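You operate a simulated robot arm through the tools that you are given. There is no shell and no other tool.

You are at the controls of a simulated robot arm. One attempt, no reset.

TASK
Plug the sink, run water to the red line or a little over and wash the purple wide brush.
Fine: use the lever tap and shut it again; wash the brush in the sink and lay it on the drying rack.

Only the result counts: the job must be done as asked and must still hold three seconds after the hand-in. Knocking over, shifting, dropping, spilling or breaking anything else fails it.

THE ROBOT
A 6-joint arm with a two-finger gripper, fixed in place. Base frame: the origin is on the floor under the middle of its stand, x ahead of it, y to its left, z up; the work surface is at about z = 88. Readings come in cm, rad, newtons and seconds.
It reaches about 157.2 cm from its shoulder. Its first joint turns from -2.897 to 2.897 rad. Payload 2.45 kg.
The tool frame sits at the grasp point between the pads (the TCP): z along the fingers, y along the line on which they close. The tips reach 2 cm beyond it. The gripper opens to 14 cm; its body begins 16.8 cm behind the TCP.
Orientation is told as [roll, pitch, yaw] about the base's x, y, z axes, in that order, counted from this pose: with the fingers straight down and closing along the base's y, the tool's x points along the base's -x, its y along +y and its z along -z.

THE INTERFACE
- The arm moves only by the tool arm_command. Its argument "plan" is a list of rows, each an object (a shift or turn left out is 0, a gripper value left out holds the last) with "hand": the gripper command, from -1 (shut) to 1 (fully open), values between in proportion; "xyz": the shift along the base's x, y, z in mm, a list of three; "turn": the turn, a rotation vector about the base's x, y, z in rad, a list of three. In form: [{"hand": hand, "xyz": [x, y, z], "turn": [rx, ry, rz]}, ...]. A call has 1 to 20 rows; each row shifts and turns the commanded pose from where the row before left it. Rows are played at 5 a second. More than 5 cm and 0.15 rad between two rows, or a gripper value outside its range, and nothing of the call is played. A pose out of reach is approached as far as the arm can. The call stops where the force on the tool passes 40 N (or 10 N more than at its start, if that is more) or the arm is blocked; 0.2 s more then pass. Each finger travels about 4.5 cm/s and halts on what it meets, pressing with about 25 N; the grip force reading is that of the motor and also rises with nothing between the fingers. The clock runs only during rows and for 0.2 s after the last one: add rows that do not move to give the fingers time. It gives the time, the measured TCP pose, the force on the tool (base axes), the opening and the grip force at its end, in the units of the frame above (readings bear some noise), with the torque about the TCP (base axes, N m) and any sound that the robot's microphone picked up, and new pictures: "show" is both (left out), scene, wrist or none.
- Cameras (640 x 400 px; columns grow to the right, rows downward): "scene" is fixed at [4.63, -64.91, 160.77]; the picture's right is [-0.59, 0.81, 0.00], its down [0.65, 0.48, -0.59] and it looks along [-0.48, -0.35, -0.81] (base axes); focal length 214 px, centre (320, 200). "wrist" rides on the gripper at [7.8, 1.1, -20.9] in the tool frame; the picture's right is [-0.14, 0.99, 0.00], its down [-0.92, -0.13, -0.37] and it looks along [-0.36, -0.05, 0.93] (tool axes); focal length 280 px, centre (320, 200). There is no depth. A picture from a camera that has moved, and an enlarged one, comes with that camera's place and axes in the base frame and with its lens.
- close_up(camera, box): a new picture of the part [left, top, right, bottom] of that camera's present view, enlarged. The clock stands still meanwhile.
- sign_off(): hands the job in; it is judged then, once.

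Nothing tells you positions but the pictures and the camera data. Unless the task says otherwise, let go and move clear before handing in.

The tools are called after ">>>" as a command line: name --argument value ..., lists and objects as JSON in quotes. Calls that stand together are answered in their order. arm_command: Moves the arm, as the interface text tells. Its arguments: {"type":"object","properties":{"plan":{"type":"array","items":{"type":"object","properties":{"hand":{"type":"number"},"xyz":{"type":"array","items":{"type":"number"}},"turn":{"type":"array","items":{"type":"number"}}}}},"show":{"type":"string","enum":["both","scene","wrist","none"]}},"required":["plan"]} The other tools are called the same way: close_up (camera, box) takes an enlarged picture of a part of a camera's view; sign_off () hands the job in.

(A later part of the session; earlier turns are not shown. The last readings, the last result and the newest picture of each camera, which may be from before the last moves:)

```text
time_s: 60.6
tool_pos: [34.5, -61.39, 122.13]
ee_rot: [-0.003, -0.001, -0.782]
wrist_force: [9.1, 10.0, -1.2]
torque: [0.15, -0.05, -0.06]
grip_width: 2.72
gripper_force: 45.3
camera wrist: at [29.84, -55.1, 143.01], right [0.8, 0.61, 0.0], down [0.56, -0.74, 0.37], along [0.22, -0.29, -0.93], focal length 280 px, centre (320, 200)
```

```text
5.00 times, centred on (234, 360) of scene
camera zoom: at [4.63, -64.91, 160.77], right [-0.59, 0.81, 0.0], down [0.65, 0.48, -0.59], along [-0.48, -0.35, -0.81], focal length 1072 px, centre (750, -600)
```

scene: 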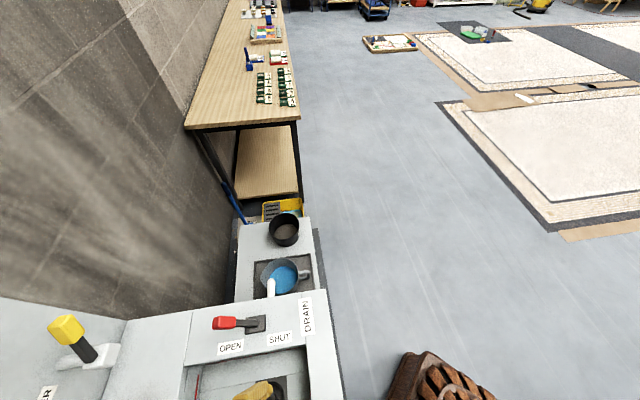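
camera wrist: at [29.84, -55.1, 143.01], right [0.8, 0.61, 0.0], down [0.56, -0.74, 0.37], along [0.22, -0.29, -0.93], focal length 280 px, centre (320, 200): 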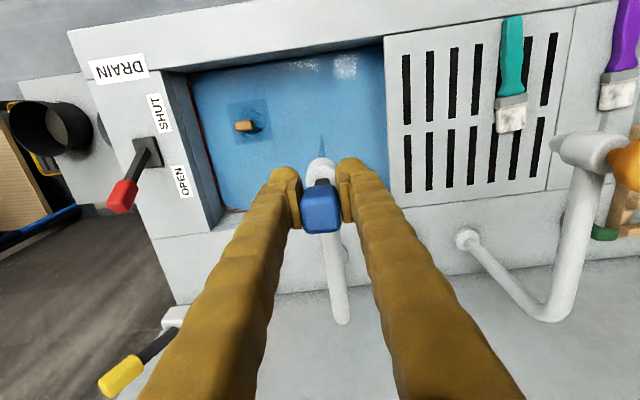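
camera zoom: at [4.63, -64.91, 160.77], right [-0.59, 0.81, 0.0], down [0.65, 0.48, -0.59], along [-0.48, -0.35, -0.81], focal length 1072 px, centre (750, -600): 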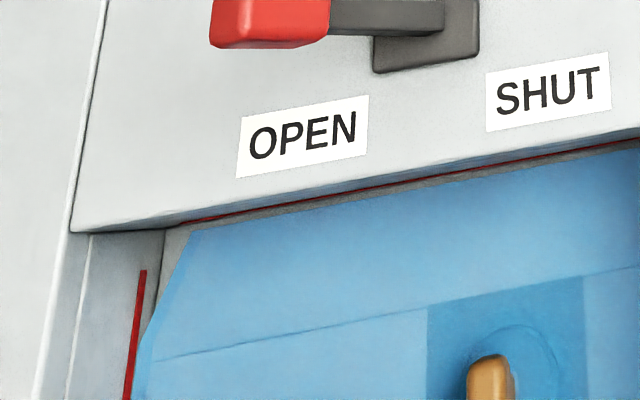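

>>> close_up --camera "wrist" --box '[180, 75, 228, 105]'

>>> close_up --camera "wrist" --box '[195, 180, 259, 220]'

>>> close_up --camera "scene" --box '[180, 360, 244, 400]'

```text
13.33 times, centred on (204, 90) of wrist
camera zoom: at [29.84, -55.1, 143.01], right [0.8, 0.61, 0.0], down [0.56, -0.74, 0.37], along [0.22, -0.29, -0.93], focal length 3738 px, centre (1867, 1667)
```

zoom: 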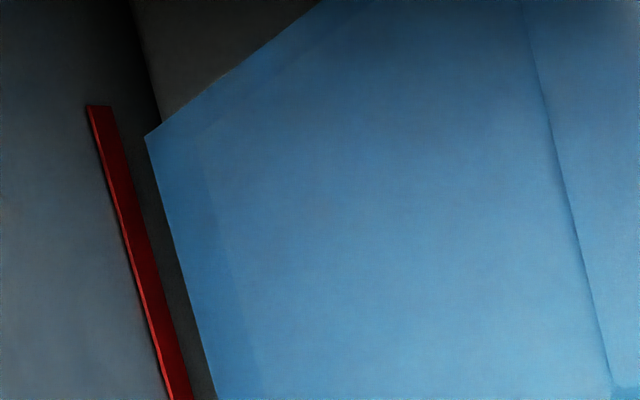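

```text
10.00 times, centred on (227, 200) of wrist
camera zoom: at [29.84, -55.1, 143.01], right [0.8, 0.61, 0.0], down [0.56, -0.74, 0.37], along [0.22, -0.29, -0.93], focal length 2804 px, centre (1250, 200)
```

zoom: 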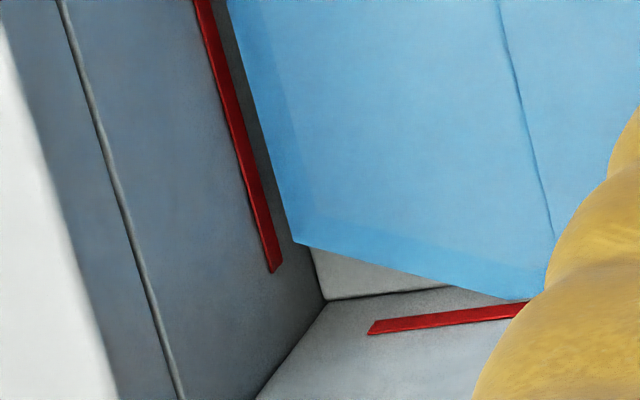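

```text
10.00 times, centred on (212, 380) of scene
camera zoom: at [4.63, -64.91, 160.77], right [-0.59, 0.81, 0.0], down [0.65, 0.48, -0.59], along [-0.48, -0.35, -0.81], focal length 2145 px, centre (1400, -1600)
```

zoom: 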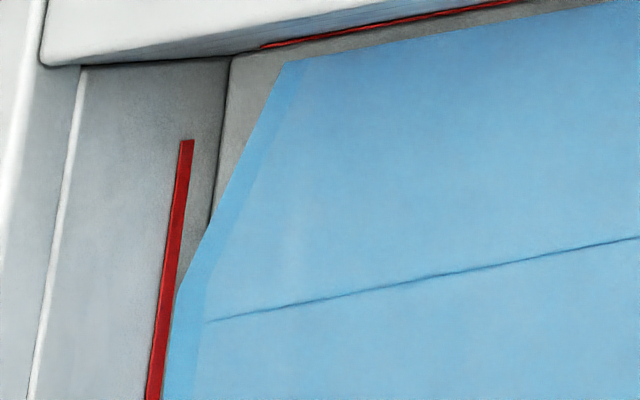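

Using the water's visible side band, I estimate depth ≈1.7 cm with the red line's centre at ≈2.1 cm above the floor. Let it run about 2.5 s more before closing.

>>> arm_command --plan '[{"xyz": [0, 0, 0]}, {"xyz": [0, 0, 0]}, {"xyz": [0, 0, 0]}, {"xyz": [0, 0, 0]}, {"xyz": [0, 0, 0]}, {"xyz": [0, 0, 0]}, {"xyz": [0, 0, 0]}, {"xyz": [0, 0, 0]}, {"xyz": [0, 0, 0]}, {"xyz": [0, 0, 0]}, {"xyz": [0, 0, 0]}]' --show "wrist"

>>> close_up --camera "wrist" --box '[180, 75, 228, 105]'

>>> close_up --camera "wrist" --box '[195, 180, 259, 220]'

>>> close_up --camera "scene" --box '[180, 360, 244, 400]'

```text
time_s: 63.0
tool_pos: [34.44, -61.37, 122.11]
ee_rot: [-0.003, -0.001, -0.782]
wrist_force: [9.5, 7.5, 1.1]
torque: [0.01, -0.1, -0.06]
grip_width: 2.72
gripper_force: 44.9
camera wrist: at [29.84, -55.1, 143.01], right [0.8, 0.61, 0.0], down [0.56, -0.74, 0.37], along [0.22, -0.29, -0.93], focal length 280 px, centre (320, 200)
```

wrist: 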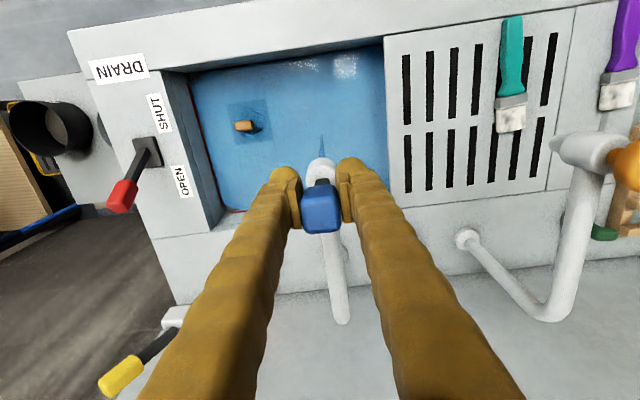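

```text
13.33 times, centred on (204, 90) of wrist
camera zoom: at [29.84, -55.1, 143.01], right [0.8, 0.61, 0.0], down [0.56, -0.74, 0.37], along [0.22, -0.29, -0.93], focal length 3738 px, centre (1867, 1667)
```

zoom: 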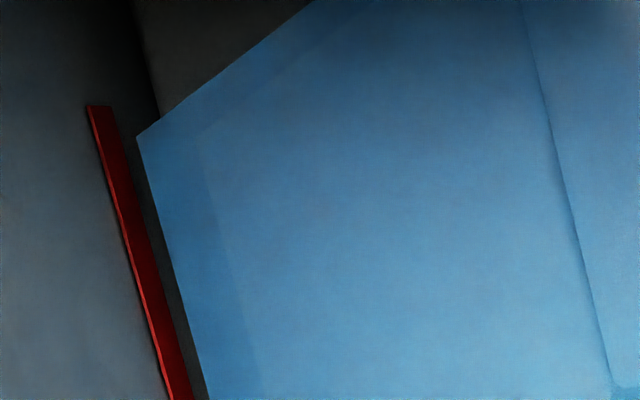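

```text
10.00 times, centred on (227, 200) of wrist
camera zoom: at [29.84, -55.1, 143.01], right [0.8, 0.61, 0.0], down [0.56, -0.74, 0.37], along [0.22, -0.29, -0.93], focal length 2804 px, centre (1250, 200)
```

zoom: 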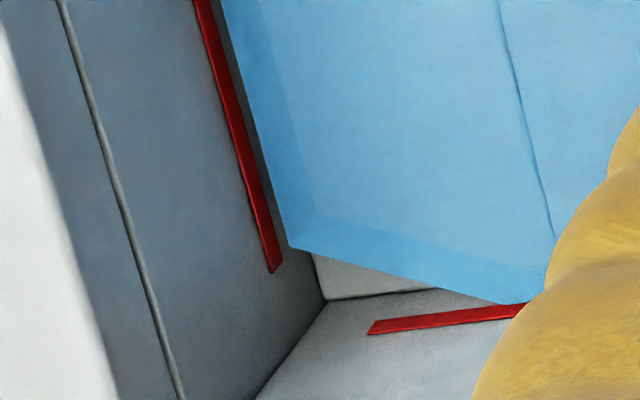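

```text
10.00 times, centred on (212, 380) of scene
camera zoom: at [4.63, -64.91, 160.77], right [-0.59, 0.81, 0.0], down [0.65, 0.48, -0.59], along [-0.48, -0.35, -0.81], focal length 2145 px, centre (1400, -1600)
```

zoom: 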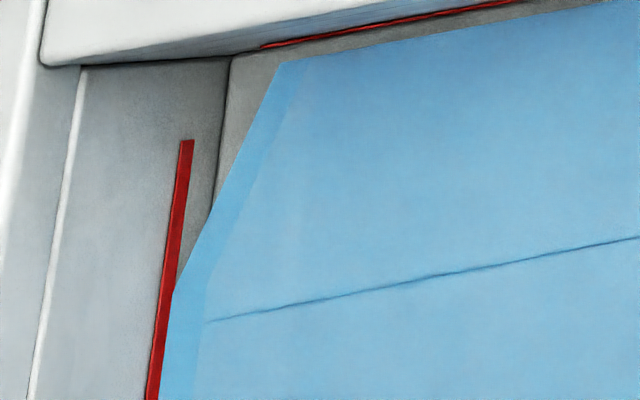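

>>> close_up --camera "wrist" --box '[213, 192, 245, 212]'

>>> close_up --camera "scene" --box '[190, 360, 222, 380]'

```text
16.00 times, centred on (229, 202) of wrist
camera zoom: at [29.84, -55.1, 143.01], right [0.8, 0.61, 0.0], down [0.56, -0.74, 0.37], along [0.22, -0.29, -0.93], focal length 4486 px, centre (1776, 168)
```

zoom: 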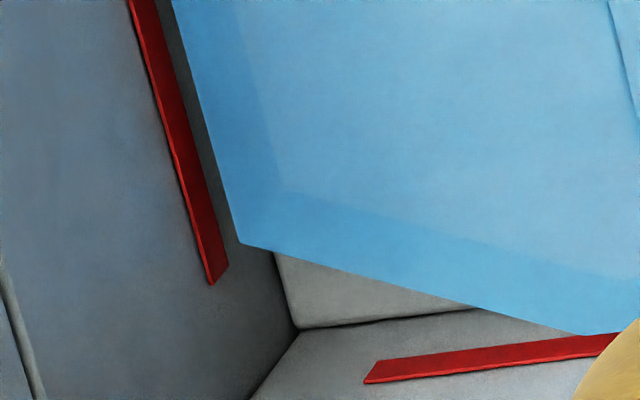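

```text
16.00 times, centred on (206, 370) of scene
camera zoom: at [4.63, -64.91, 160.77], right [-0.59, 0.81, 0.0], down [0.65, 0.48, -0.59], along [-0.48, -0.35, -0.81], focal length 3432 px, centre (2144, -2520)
```

zoom: 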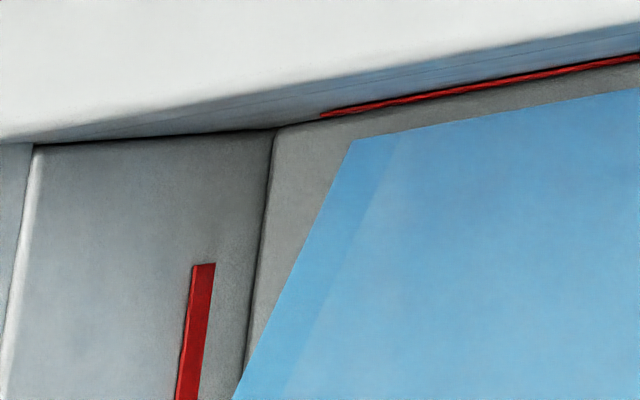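

My refined estimate: water at z≈77.7, red line centred at ≈77.85 (band to ≈78.3). I'll run ~2.6 s more, then close the lever.

>>> arm_command --plan '[{"xyz": [0, 0, 0]}, {"xyz": [0, 0, 0]}, {"xyz": [0, 0, 0]}, {"xyz": [0, 0, 0]}, {"xyz": [0, 0, 0]}, {"xyz": [0, 0, 0]}, {"xyz": [0, 0, 0]}, {"xyz": [0, 0, 0]}, {"xyz": [0, 0, 0]}, {"xyz": [0, 0, 0]}, {"xyz": [0, 0, 0]}, {"xyz": [0, 0, 0]}]' --show "wrist"

>>> close_up --camera "wrist" --box '[213, 192, 245, 212]'

>>> close_up --camera "scene" --box '[180, 360, 244, 400]'

```text
time_s: 65.6
tool_pos: [34.44, -61.54, 122.17]
ee_rot: [-0.002, 0.0, -0.782]
wrist_force: [5.8, 7.5, 0.0]
torque: [0.1, -0.06, -0.04]
grip_width: 2.68
gripper_force: 44.6
camera wrist: at [29.84, -55.1, 143.01], right [0.8, 0.61, 0.0], down [0.56, -0.74, 0.37], along [0.22, -0.29, -0.93], focal length 280 px, centre (320, 200)
```

wrist: 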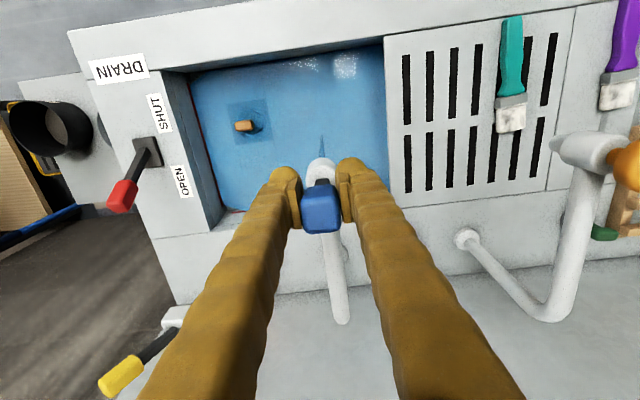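

```text
16.00 times, centred on (229, 202) of wrist
camera zoom: at [29.84, -55.1, 143.01], right [0.8, 0.61, 0.0], down [0.56, -0.74, 0.37], along [0.22, -0.29, -0.93], focal length 4486 px, centre (1776, 168)
```

zoom: 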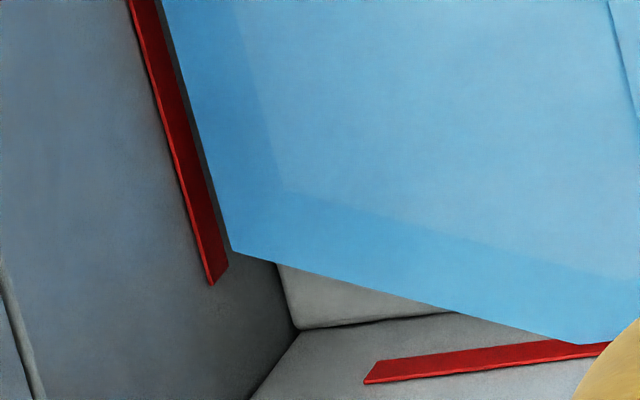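

```text
10.00 times, centred on (212, 380) of scene
camera zoom: at [4.63, -64.91, 160.77], right [-0.59, 0.81, 0.0], down [0.65, 0.48, -0.59], along [-0.48, -0.35, -0.81], focal length 2145 px, centre (1400, -1600)
```

zoom: 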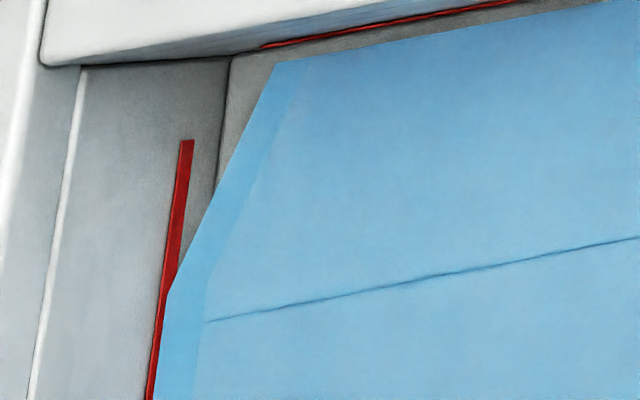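

Water is now within the upper part of the red line by my estimate (z≈78.1). Closing the lever by reversing the arc.

>>> arm_command --plan '[{"xyz": [6, -6, 1]}, {"xyz": [6, -6, 0.5]}, {"xyz": [6, -6, 0]}, {"xyz": [6, -6, 0]}, {"xyz": [6, -6, -1]}, {"xyz": [6, -6, -1.5]}, {"xyz": [6, -6, -2.5]}, {"xyz": [6, -6, -3]}, {"xyz": [1, -1, -0.5]}]' --show "wrist"

>>> close_up --camera "wrist" --box '[240, 70, 400, 170]'

>>> close_up --camera "scene" --box '[180, 360, 244, 400]'

```text
time_s: 67.6
tool_pos: [39.33, -66.14, 121.62]
ee_rot: [0.0, 0.002, -0.783]
wrist_force: [-18.2, 29.9, -3.4]
torque: [0.42, 0.35, -0.14]
grip_width: 2.69
gripper_force: 45.0
camera wrist: at [34.69, -59.95, 142.37], right [0.8, 0.61, 0.0], down [0.56, -0.74, 0.37], along [0.22, -0.29, -0.93], focal length 280 px, centre (320, 200)
```

wrist: 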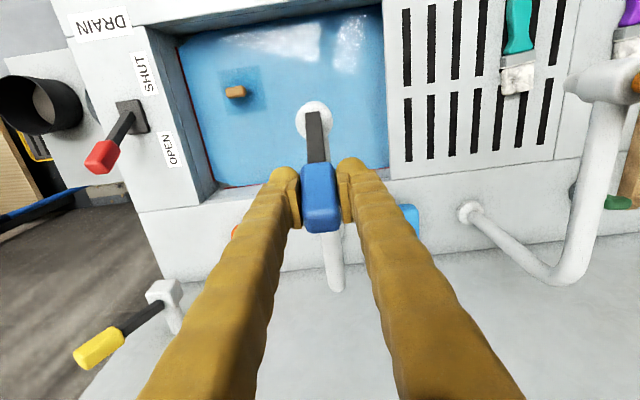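

```text
4.00 times, centred on (320, 120) of wrist
camera zoom: at [34.69, -59.95, 142.37], right [0.8, 0.61, 0.0], down [0.56, -0.74, 0.37], along [0.22, -0.29, -0.93], focal length 1122 px, centre (320, 520)
```

zoom: 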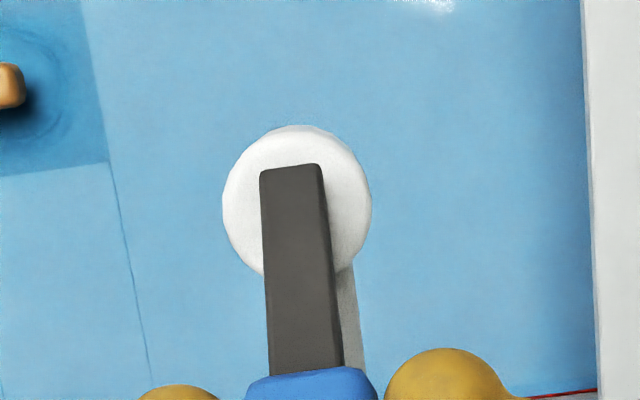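

```text
10.00 times, centred on (212, 380) of scene
camera zoom: at [4.63, -64.91, 160.77], right [-0.59, 0.81, 0.0], down [0.65, 0.48, -0.59], along [-0.48, -0.35, -0.81], focal length 2145 px, centre (1400, -1600)
```

zoom: 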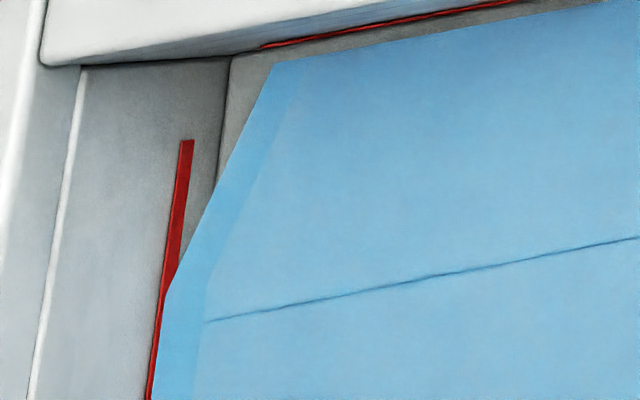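

The stream has stopped. I'll push a touch further to be sure the lever is on its closed stop, and check the water.

>>> arm_command --plan '[{"xyz": [1.5, -1.5, -0.5]}, {"xyz": [0, 0, 0]}, {"xyz": [0, 0, 0]}]' --show "wrist"

>>> close_up --camera "wrist" --box '[240, 70, 400, 170]'

>>> close_up --camera "scene" --box '[180, 360, 244, 400]'

```text
time_s: 68.4
tool_pos: [39.47, -66.45, 121.56]
ee_rot: [-0.003, -0.001, -0.782]
wrist_force: [-17.5, 28.6, 10.1]
torque: [0.47, 0.32, -0.07]
grip_width: 2.67
gripper_force: 45.2
camera wrist: at [34.84, -60.09, 142.36], right [0.8, 0.61, 0.0], down [0.56, -0.74, 0.37], along [0.22, -0.29, -0.93], focal length 280 px, centre (320, 200)
```

wrist: 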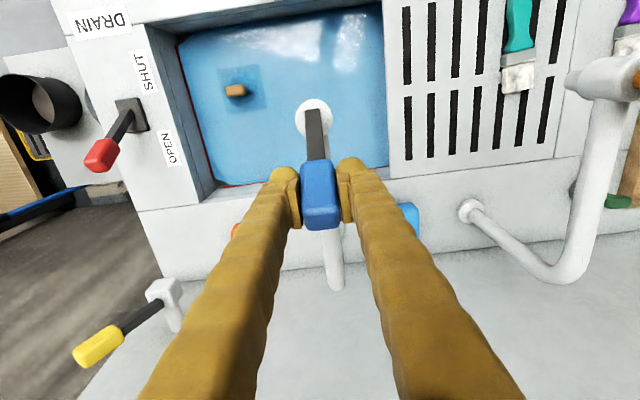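

```text
4.00 times, centred on (320, 120) of wrist
camera zoom: at [34.84, -60.09, 142.36], right [0.8, 0.61, 0.0], down [0.56, -0.74, 0.37], along [0.22, -0.29, -0.93], focal length 1122 px, centre (320, 520)
```

zoom: 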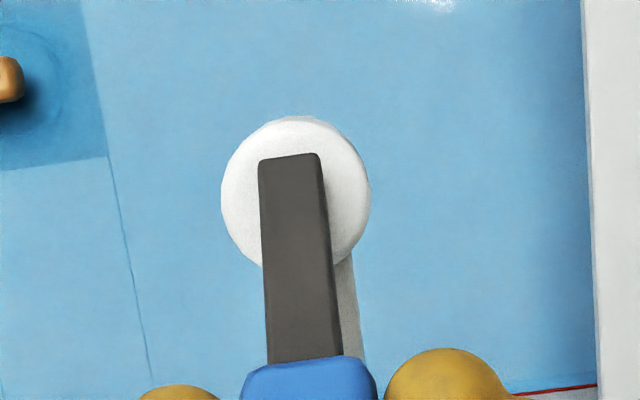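

```text
10.00 times, centred on (212, 380) of scene
camera zoom: at [4.63, -64.91, 160.77], right [-0.59, 0.81, 0.0], down [0.65, 0.48, -0.59], along [-0.48, -0.35, -0.81], focal length 2145 px, centre (1400, -1600)
```

zoom: 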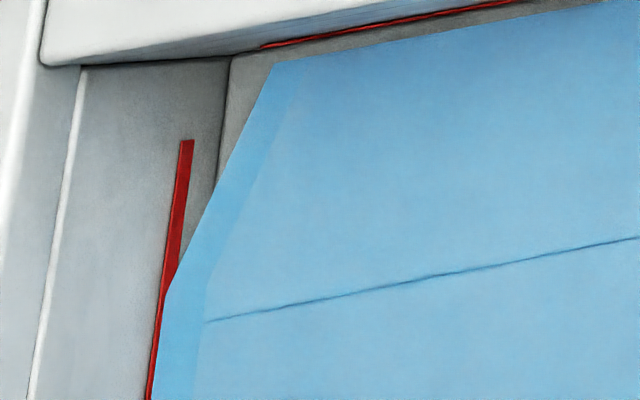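

The tap is shut (no stream) and the level in the fixed view is steady near the top of the red line. I'll release the lever and rise, then verify the level from a second viewpoint.

>>> arm_command --plan '[{"hand": -0.2}, {"hand": 0.0}, {"hand": 0.0}, {"hand": 0.0}, {"hand": 0.0, "xyz": [0, 0, 30]}, {"xyz": [0, 0, 40]}, {"xyz": [0, 0, 40]}, {"xyz": [-30, 0, 40]}, {"xyz": [-40, 0, 20]}, {"xyz": [-40, 0, 0]}, {"xyz": [-40, 0, 0]}, {"xyz": [0, 0, 0]}]' --show "both"

>>> close_up --camera "scene" --box '[180, 360, 244, 400]'

```text
time_s: 71.0
tool_pos: [24.4, -66.36, 138.58]
ee_rot: [-0.002, 0.001, -0.782]
wrist_force: [-0.3, -0.5, -0.2]
torque: [-0.01, 0.0, 0.01]
grip_width: 7.0
gripper_force: 0.2
camera wrist: at [19.76, -60.14, 159.32], right [0.8, 0.61, 0.0], down [0.56, -0.74, 0.37], along [0.22, -0.29, -0.93], focal length 280 px, centre (320, 200)
```

scene: 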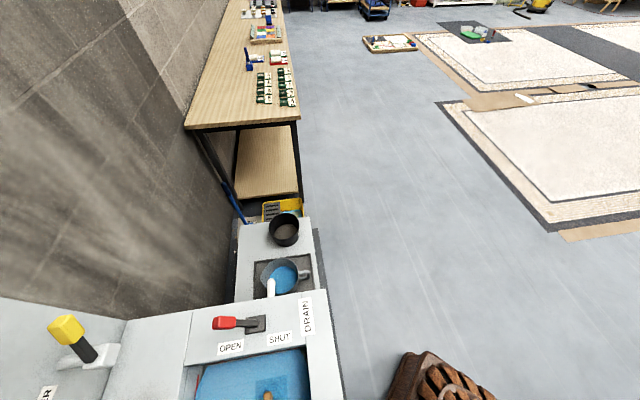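
wrist: 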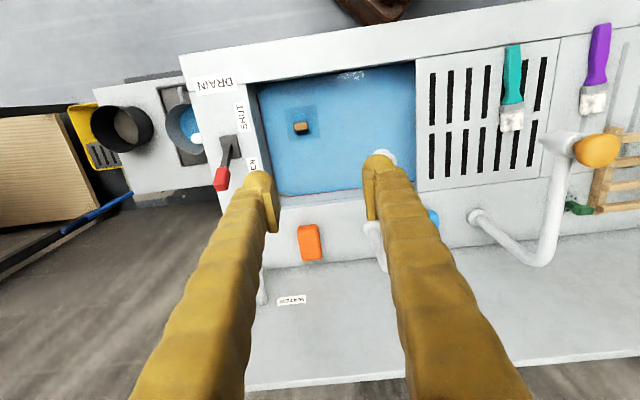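

```text
10.00 times, centred on (212, 380) of scene
camera zoom: at [4.63, -64.91, 160.77], right [-0.59, 0.81, 0.0], down [0.65, 0.48, -0.59], along [-0.48, -0.35, -0.81], focal length 2145 px, centre (1400, -1600)
```

zoom: 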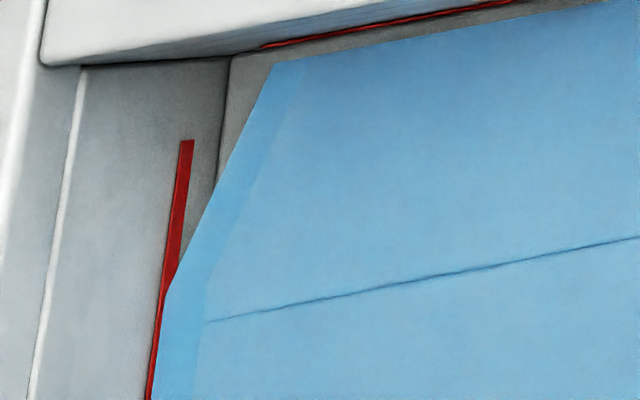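

>>> close_up --camera "wrist" --box '[262, 170, 326, 210]'

>>> close_up --camera "wrist" --box '[240, 70, 304, 110]'

>>> close_up --camera "wrist" --box '[360, 130, 440, 200]'

```text
10.00 times, centred on (294, 190) of wrist
camera zoom: at [19.76, -60.14, 159.32], right [0.8, 0.61, 0.0], down [0.56, -0.74, 0.37], along [0.22, -0.29, -0.93], focal length 2804 px, centre (580, 300)
```

zoom: 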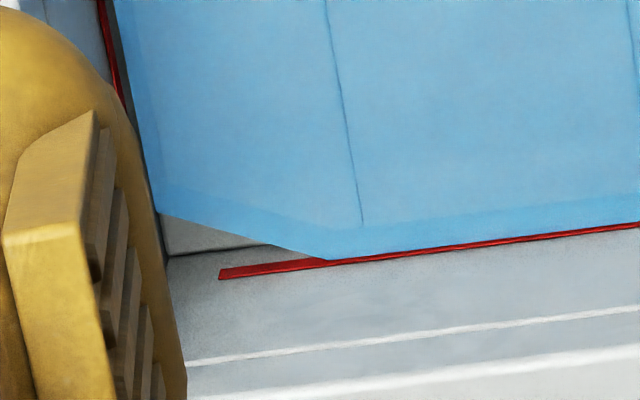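

```text
10.00 times, centred on (272, 90) of wrist
camera zoom: at [19.76, -60.14, 159.32], right [0.8, 0.61, 0.0], down [0.56, -0.74, 0.37], along [0.22, -0.29, -0.93], focal length 2804 px, centre (800, 1300)
```

zoom: 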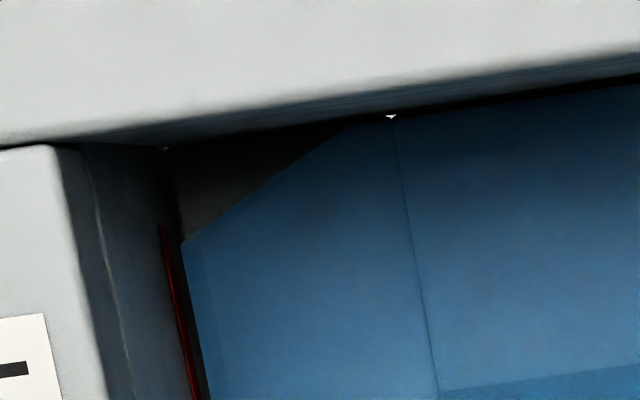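

```text
5.71 times, centred on (400, 165) of wrist
camera zoom: at [19.76, -60.14, 159.32], right [0.8, 0.61, 0.0], down [0.56, -0.74, 0.37], along [0.22, -0.29, -0.93], focal length 1602 px, centre (-137, 400)
```

zoom: 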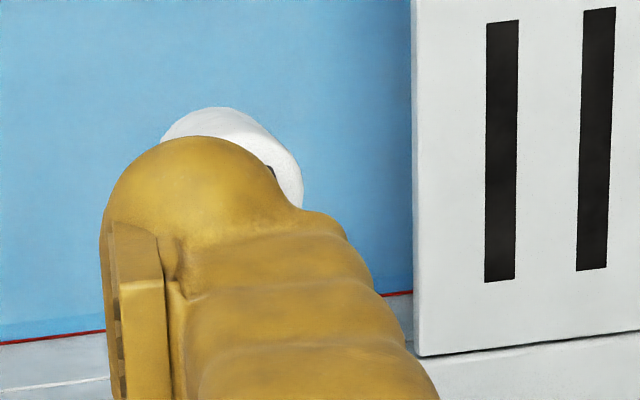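

The level is steady. To measure it precisely against the back-wall line I'll take a lower-angle look from the front of the basin.

>>> arm_command --plan '[{"hand": 1, "xyz": [-27, 27, 0]}, {"xyz": [-27, 27, 0]}, {"xyz": [-27, 27, 0]}, {"xyz": [0, 0, -45]}, {"xyz": [0, 0, -45]}, {"xyz": [0, 0, -45]}, {"xyz": [0, 0, -45]}, {"xyz": [0, 0, -45]}, {"xyz": [0, 0, -45]}, {"xyz": [0, 0, -45]}, {"xyz": [0, 0, -45]}, {"xyz": [0, 0, -40]}, {"xyz": [0, 0, 0]}]' --show "wrist"

>>> close_up --camera "wrist" --box '[240, 200, 400, 300]'

```text
time_s: 73.8
tool_pos: [16.54, -58.4, 98.36]
ee_rot: [-0.001, 0.001, -0.782]
wrist_force: [-0.7, -1.0, 0.3]
torque: [-0.02, -0.02, -0.03]
grip_width: 13.99
gripper_force: 0.0
camera wrist: at [11.81, -52.07, 119.24], right [0.8, 0.61, 0.0], down [0.56, -0.74, 0.37], along [0.22, -0.29, -0.93], focal length 280 px, centre (320, 200)
```

wrist: 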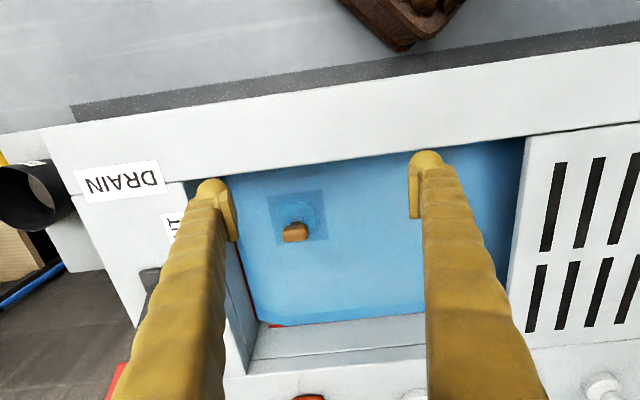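

```text
4.00 times, centred on (320, 250) of wrist
camera zoom: at [11.81, -52.07, 119.24], right [0.8, 0.61, 0.0], down [0.56, -0.74, 0.37], along [0.22, -0.29, -0.93], focal length 1122 px, centre (320, 0)
```

zoom: 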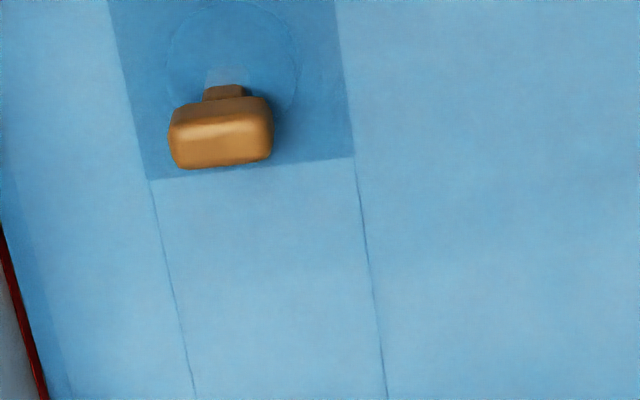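

>>> close_up --camera "wrist" --box '[235, 300, 315, 350]'

>>> close_up --camera "wrist" --box '[345, 290, 425, 340]'

```text
8.00 times, centred on (275, 325) of wrist
camera zoom: at [11.81, -52.07, 119.24], right [0.8, 0.61, 0.0], down [0.56, -0.74, 0.37], along [0.22, -0.29, -0.93], focal length 2243 px, centre (680, -800)
```

zoom: 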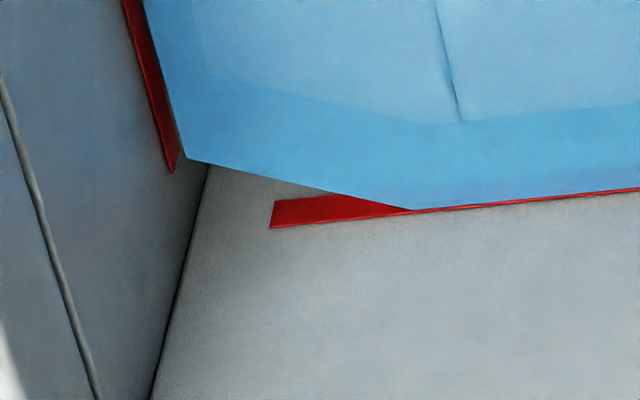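

```text
8.00 times, centred on (385, 315) of wrist
camera zoom: at [11.81, -52.07, 119.24], right [0.8, 0.61, 0.0], down [0.56, -0.74, 0.37], along [0.22, -0.29, -0.93], focal length 2243 px, centre (-200, -720)
```

zoom: 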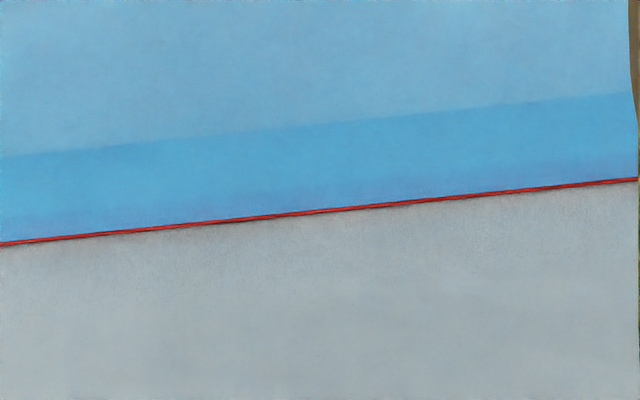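

From this low angle the water covers the red line up to its top edge, so the level is right at/just over the line, and the plug is holding. Now I'll go to the purple brush on the ribbed drainboard.

>>> arm_command --plan '[{"xyz": [0, 0, 45]}, {"xyz": [0, 0, 45]}, {"xyz": [0, 0, 45]}, {"xyz": [0, 0, 45]}, {"hand": 0.3, "xyz": [0, 0, 40]}, {"xyz": [34, 34, 0]}, {"xyz": [34, 34, 0]}, {"xyz": [34, 34, 0]}, {"xyz": [34, 34, 0]}, {"xyz": [34, 34, 0]}, {"xyz": [34, 34, 0]}, {"xyz": [34, 34, 0]}, {"xyz": [34, 34, 0]}, {"xyz": [34, 34, 0]}, {"xyz": [34, 34, 0]}, {"xyz": [34, 34, 0]}, {"xyz": [34, 34, 0]}, {"xyz": [34, 34, 0]}, {"xyz": [0, 0, 0]}]' --show "wrist"

>>> close_up --camera "scene" --box '[180, 360, 244, 400]'

```text
time_s: 77.8
tool_pos: [60.66, -14.05, 120.5]
ee_rot: [-0.003, -0.002, -0.782]
wrist_force: [-0.1, -0.3, -0.1]
torque: [0.02, 0.0, 0.0]
grip_width: 9.14
gripper_force: 0.1
camera wrist: at [56.01, -7.82, 141.32], right [0.8, 0.61, 0.0], down [0.56, -0.74, 0.37], along [0.22, -0.29, -0.93], focal length 280 px, centre (320, 200)
```

wrist: 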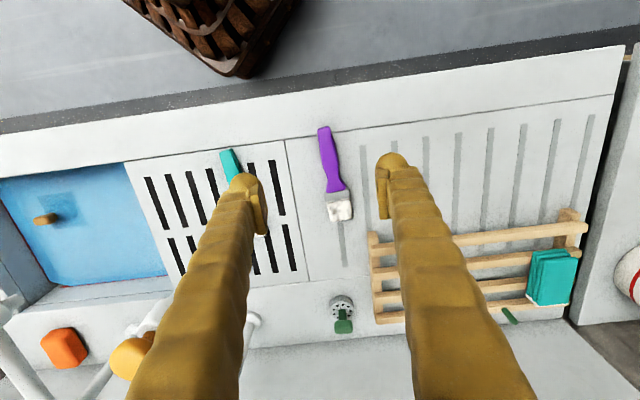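

```text
10.00 times, centred on (212, 380) of scene
camera zoom: at [4.63, -64.91, 160.77], right [-0.59, 0.81, 0.0], down [0.65, 0.48, -0.59], along [-0.48, -0.35, -0.81], focal length 2145 px, centre (1400, -1600)
```

zoom: 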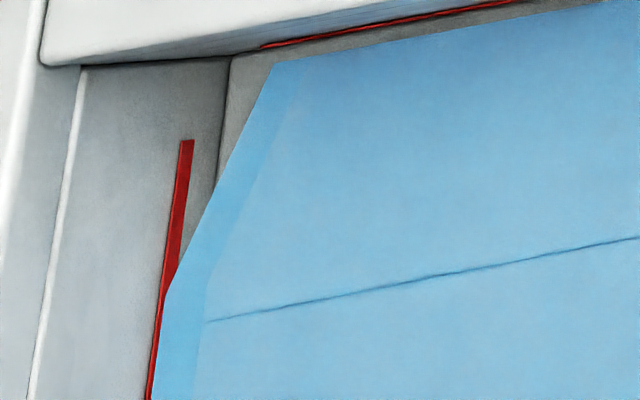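

>>> close_up --camera "wrist" --box '[272, 110, 400, 230]'

>>> close_up --camera "wrist" --box '[350, 190, 606, 350]'

```text
3.33 times, centred on (336, 170) of wrist
camera zoom: at [56.01, -7.82, 141.32], right [0.8, 0.61, 0.0], down [0.56, -0.74, 0.37], along [0.22, -0.29, -0.93], focal length 935 px, centre (267, 300)
```

zoom: 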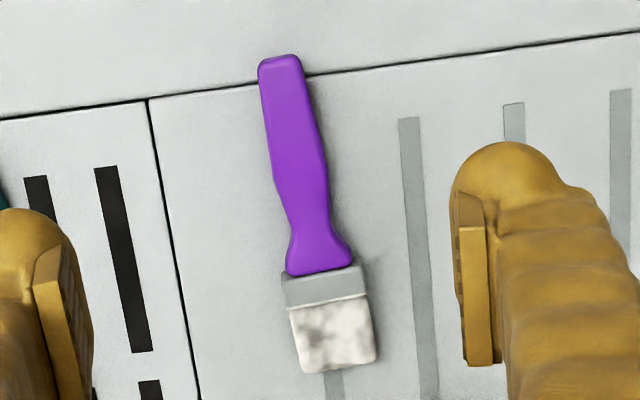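

```text
2.50 times, centred on (478, 270) of wrist
camera zoom: at [56.01, -7.82, 141.32], right [0.8, 0.61, 0.0], down [0.56, -0.74, 0.37], along [0.22, -0.29, -0.93], focal length 701 px, centre (-75, 25)
```

zoom: 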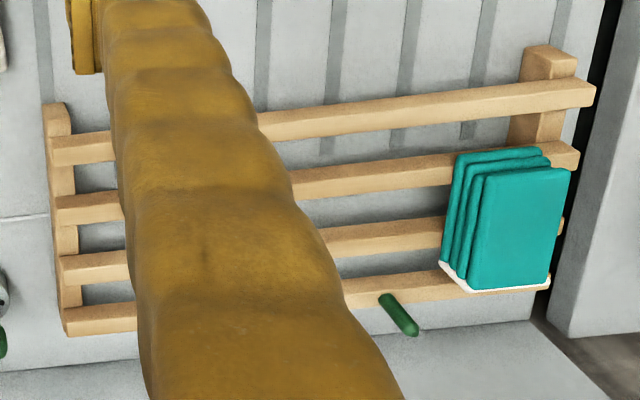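

The purple brush lies nearly along the depth direction, handle from b≈52 to 64, bristles to b≈70, at a≈34. I'll move over its handle, align the yaw, and descend partway.

>>> arm_command --plan '[{"hand": -0.1, "xyz": [43, -27, 0], "turn": [0, 0, 0.054]}, {"xyz": [0, 0, -40]}, {"xyz": [0, 0, -45]}, {"xyz": [0, 0, -45]}, {"xyz": [0, 0, -45]}, {"xyz": [0, 0, -40]}, {"xyz": [0, 0, 0]}, {"xyz": [0, 0, 0]}]' --show "wrist"

>>> close_up --camera "wrist" --box '[240, 110, 400, 210]'

```text
refused: row 1 steps farther than a row can; nothing moved
```

```text
4.00 times, centred on (320, 160) of wrist
camera zoom: at [56.01, -7.82, 141.32], right [0.8, 0.61, 0.0], down [0.56, -0.74, 0.37], along [0.22, -0.29, -0.93], focal length 1122 px, centre (320, 360)
```

zoom: 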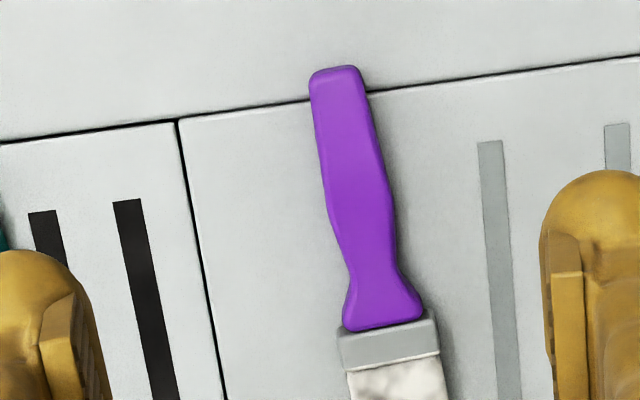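

The step was slightly too long (51 mm), so nothing moved; I'll split it in two.

>>> arm_command --plan '[{"hand": -0.1, "xyz": [22, -13, 0], "turn": [0, 0, 0.054]}, {"xyz": [21, -14, 0]}, {"xyz": [0, 0, -40]}, {"xyz": [0, 0, -45]}, {"xyz": [0, 0, -45]}, {"xyz": [0, 0, -45]}, {"xyz": [0, 0, -40]}, {"xyz": [0, 0, 0]}, {"xyz": [0, 0, 0]}]' --show "wrist"

>>> close_up --camera "wrist" --box '[240, 110, 400, 210]'

```text
time_s: 79.8
tool_pos: [64.96, -16.91, 98.9]
ee_rot: [0.0, -0.001, -0.728]
wrist_force: [-0.5, -0.1, 0.0]
torque: [0.01, 0.01, 0.0]
grip_width: 6.28
gripper_force: 0.0
camera wrist: at [59.93, -10.81, 119.74], right [0.76, 0.65, 0.0], down [0.6, -0.71, 0.37], along [0.24, -0.28, -0.93], focal length 280 px, centre (320, 200)
```

wrist: 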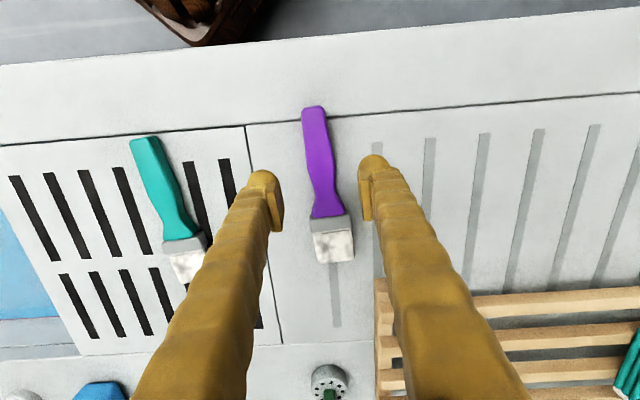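

```text
4.00 times, centred on (320, 160) of wrist
camera zoom: at [59.93, -10.81, 119.74], right [0.76, 0.65, 0.0], down [0.6, -0.71, 0.37], along [0.24, -0.28, -0.93], focal length 1122 px, centre (320, 360)
```

zoom: 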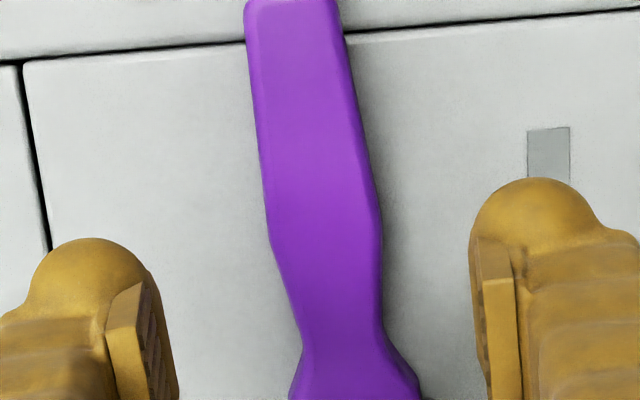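

The handle is aligned and centred between the fingers. Descending to just above the drainboard surface.

>>> arm_command --plan '[{"xyz": [1, 1, -40]}, {"xyz": [0, 0, -30]}, {"xyz": [0, 0, -8]}, {"xyz": [0, 0, -4]}, {"xyz": [0, 0, -3]}, {"xyz": [0, 0, 0]}]' --show "wrist"

>>> close_up --camera "wrist" --box '[240, 130, 400, 230]'

```text
time_s: 81.2
tool_pos: [65.05, -16.66, 90.47]
ee_rot: [-0.001, 0.0, -0.728]
wrist_force: [0.1, 0.4, -0.1]
torque: [0.03, 0.01, -0.01]
grip_width: 6.27
gripper_force: 0.0
camera wrist: at [60.07, -10.72, 111.27], right [0.76, 0.65, 0.0], down [0.6, -0.71, 0.37], along [0.24, -0.28, -0.93], focal length 280 px, centre (320, 200)
```

wrist: 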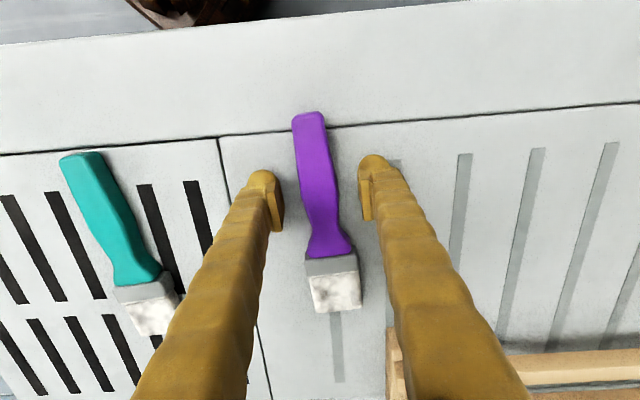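

```text
4.00 times, centred on (320, 180) of wrist
camera zoom: at [60.07, -10.72, 111.27], right [0.76, 0.65, 0.0], down [0.6, -0.71, 0.37], along [0.24, -0.28, -0.93], focal length 1122 px, centre (320, 280)
```

zoom: 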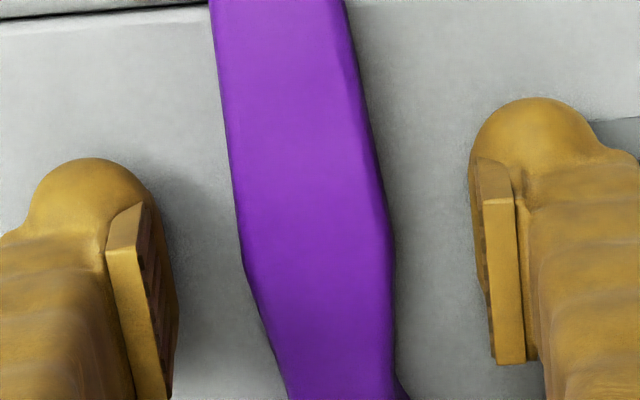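

>>> arm_command --plan '[{"xyz": [0, 0, -1.5]}, {"hand": -1}, {"hand": -1}, {"hand": -1}, {"hand": -1}, {"hand": -1}]' --show "wrist"

>>> close_up --camera "wrist" --box '[240, 130, 400, 230]'

```text
time_s: 82.6
tool_pos: [65.02, -16.72, 90.21]
ee_rot: [0.0, 0.0, -0.727]
wrist_force: [-0.6, 0.0, 0.2]
torque: [0.02, 0.01, 0.01]
grip_width: 2.66
gripper_force: 24.9
camera wrist: at [60.03, -10.69, 111.1], right [0.76, 0.65, 0.0], down [0.6, -0.71, 0.37], along [0.24, -0.28, -0.93], focal length 280 px, centre (320, 200)
```

wrist: 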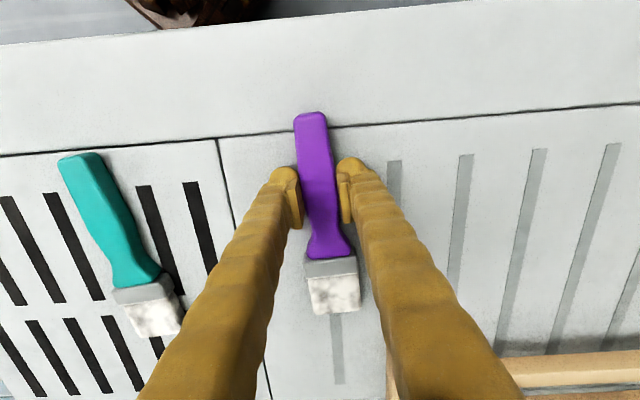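

```text
4.00 times, centred on (320, 180) of wrist
camera zoom: at [60.03, -10.69, 111.1], right [0.76, 0.65, 0.0], down [0.6, -0.71, 0.37], along [0.24, -0.28, -0.93], focal length 1122 px, centre (320, 280)
```

zoom: 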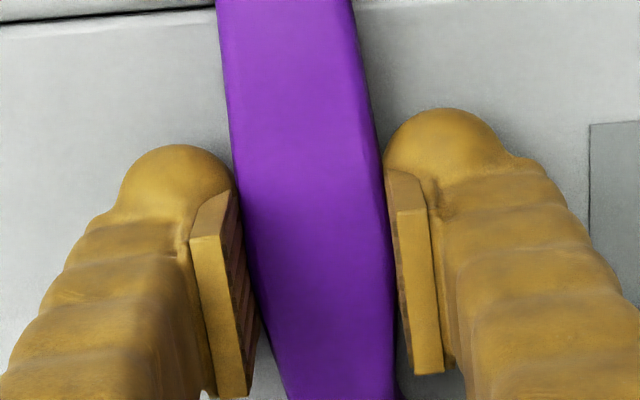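

Gripped at 2.7 cm with 25 N. Lifting a little to check the hold.

>>> arm_command --plan '[{"xyz": [0, 0, 10]}, {"xyz": [0, 0, 20]}, {"xyz": [0, 0, 30]}, {"xyz": [0, 0, 40]}, {"xyz": [0, 0, 0]}]' --show "wrist"

>>> close_up --camera "wrist" --box '[240, 110, 400, 330]'

```text
time_s: 83.8
tool_pos: [64.97, -16.61, 100.34]
ee_rot: [-0.002, 0.0, -0.727]
wrist_force: [-0.3, 0.0, 0.9]
torque: [0.05, 0.0, -0.04]
grip_width: 2.68
gripper_force: 25.5
camera wrist: at [60.04, -10.67, 121.17], right [0.76, 0.65, 0.0], down [0.6, -0.71, 0.37], along [0.24, -0.28, -0.93], focal length 280 px, centre (320, 200)
```

wrist: 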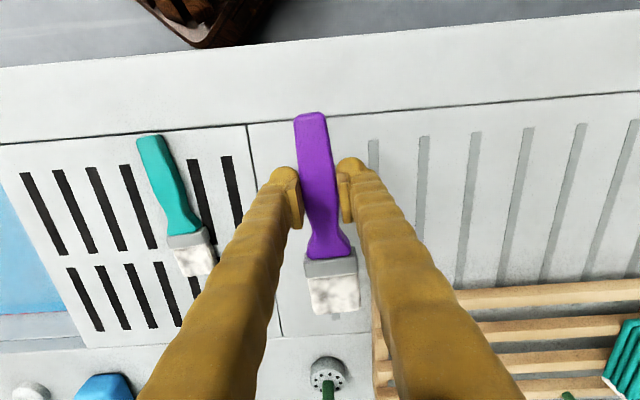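

```text
1.82 times, centred on (320, 220) of wrist
camera zoom: at [60.04, -10.67, 121.17], right [0.76, 0.65, 0.0], down [0.6, -0.71, 0.37], along [0.24, -0.28, -0.93], focal length 510 px, centre (320, 164)
```

zoom: 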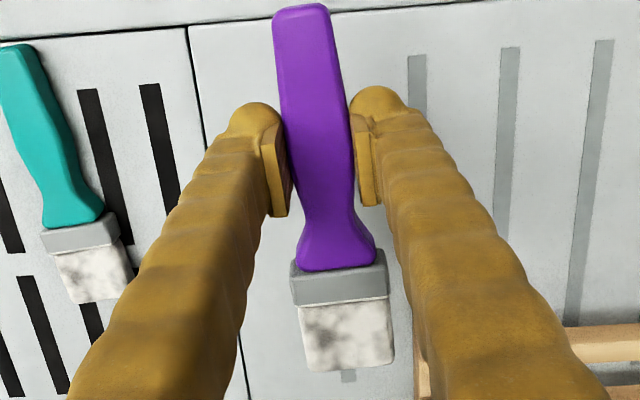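

The brush is held level. I'll carry it left with the bristles kept in front of the taps, then move it over the water between the plug and the tap.

>>> arm_command --plan '[{"xyz": [-27, 27, 25], "turn": [0, 0, -0.028]}, {"xyz": [-27, 27, 25], "turn": [0, 0, -0.028]}, {"xyz": [-33, -33, 0]}, {"xyz": [-33, -33, 0]}, {"xyz": [-33, -33, 0]}, {"xyz": [-33, -33, 0]}, {"xyz": [-33, -33, 0]}, {"xyz": [-33, -33, 0]}, {"xyz": [-33, -33, 0]}, {"xyz": [-33, -33, 0]}, {"xyz": [-33, -33, 0]}, {"xyz": [-33, -33, 0]}, {"xyz": [-33, -33, 0]}, {"xyz": [-33, -33, 0]}, {"xyz": [-33, -33, 0]}, {"xyz": [0, 0, 0]}, {"xyz": [0, 0, 0]}]' --show "wrist"

```text
time_s: 87.4
tool_pos: [16.7, -54.19, 105.36]
ee_rot: [-0.001, 0.0, -0.784]
wrist_force: [-0.7, -0.2, 0.2]
torque: [0.05, 0.03, 0.0]
grip_width: 2.67
gripper_force: 25.4
camera wrist: at [12.05, -47.96, 126.2], right [0.8, 0.6, 0.0], down [0.56, -0.74, 0.37], along [0.22, -0.29, -0.93], focal length 280 px, centre (320, 200)
```

wrist: 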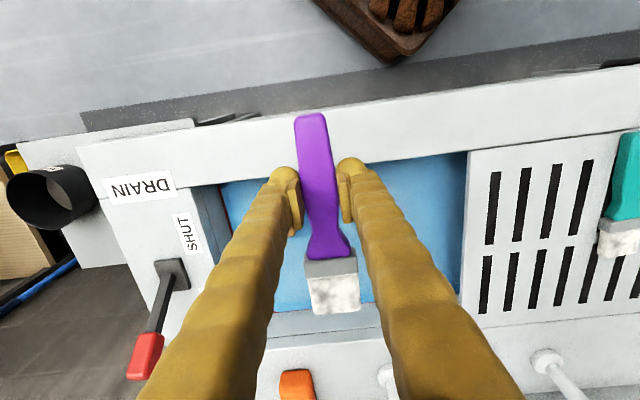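

>>> arm_command --plan '[{"xyz": [25, -25.5, 0]}, {"xyz": [25, -25.5, 0]}, {"xyz": [25, -25.5, 0]}, {"xyz": [0, 0, -40]}, {"xyz": [0, 0, -40]}, {"xyz": [0, 0, -40]}, {"xyz": [0, 0, 0]}, {"xyz": [0, 0, 0]}]' --show "both"

```text
time_s: 89.2
tool_pos: [24.25, -61.94, 93.3]
ee_rot: [-0.001, 0.0, -0.783]
wrist_force: [1.1, 0.5, -0.1]
torque: [0.03, 0.01, -0.02]
grip_width: 2.66
gripper_force: 25.1
camera wrist: at [19.59, -55.66, 114.12], right [0.8, 0.6, 0.0], down [0.56, -0.74, 0.37], along [0.22, -0.29, -0.93], focal length 280 px, centre (320, 200)
```

scene: 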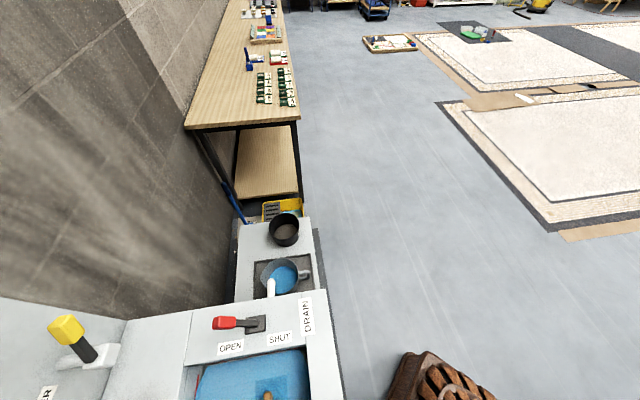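
wrist: 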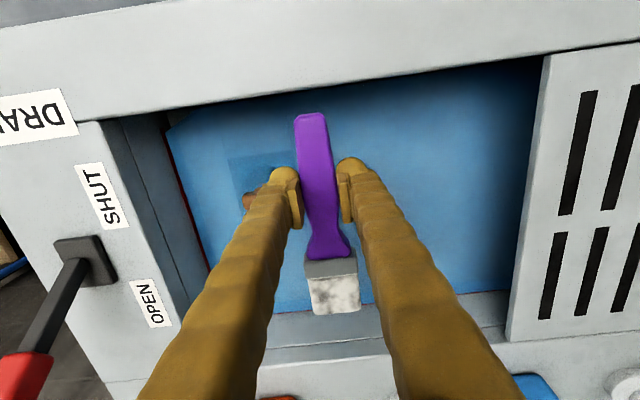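

The brush is over the water between the plug and the tap with clearance. Lowering it so the bristles go under.

>>> arm_command --plan '[{"xyz": [0, 0, -40]}, {"xyz": [0, 0, -40]}, {"xyz": [0, 0, -35]}, {"xyz": [0, 0, -20]}, {"xyz": [0, 0, -10]}, {"xyz": [0, 0, 0]}]' --show "both"

>>> close_up --camera "wrist" --box '[220, 100, 420, 325]'

```text
time_s: 90.6
tool_pos: [24.3, -61.98, 78.84]
ee_rot: [-0.003, -0.002, -0.783]
wrist_force: [-0.5, 0.4, -0.4]
torque: [0.02, 0.03, 0.02]
grip_width: 2.67
gripper_force: 25.1
camera wrist: at [19.61, -55.63, 99.64], right [0.8, 0.6, 0.0], down [0.56, -0.74, 0.37], along [0.22, -0.29, -0.93], focal length 280 px, centre (320, 200)
```

scene: 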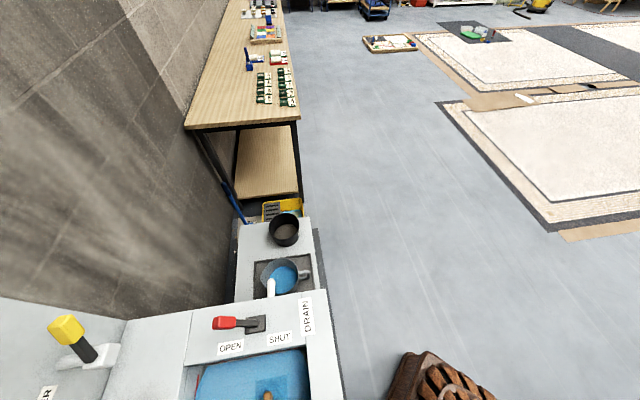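
wrist: 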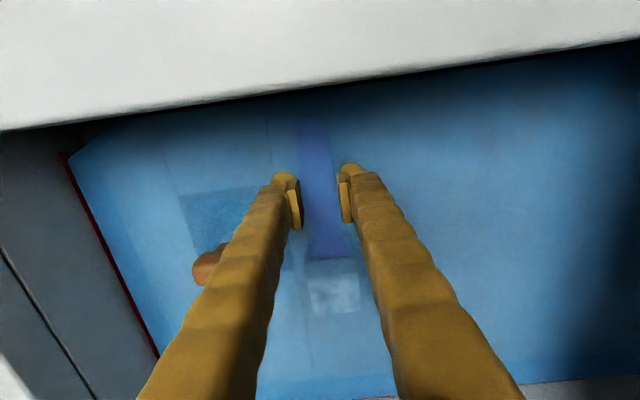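

```text
1.78 times, centred on (320, 212) of wrist
camera zoom: at [19.61, -55.63, 99.64], right [0.8, 0.6, 0.0], down [0.56, -0.74, 0.37], along [0.22, -0.29, -0.93], focal length 498 px, centre (320, 178)
```

zoom: 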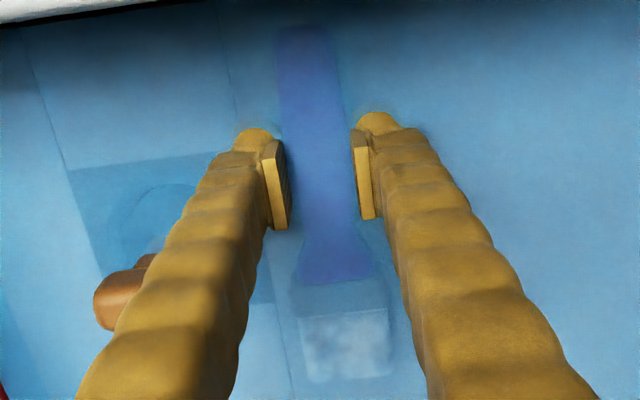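

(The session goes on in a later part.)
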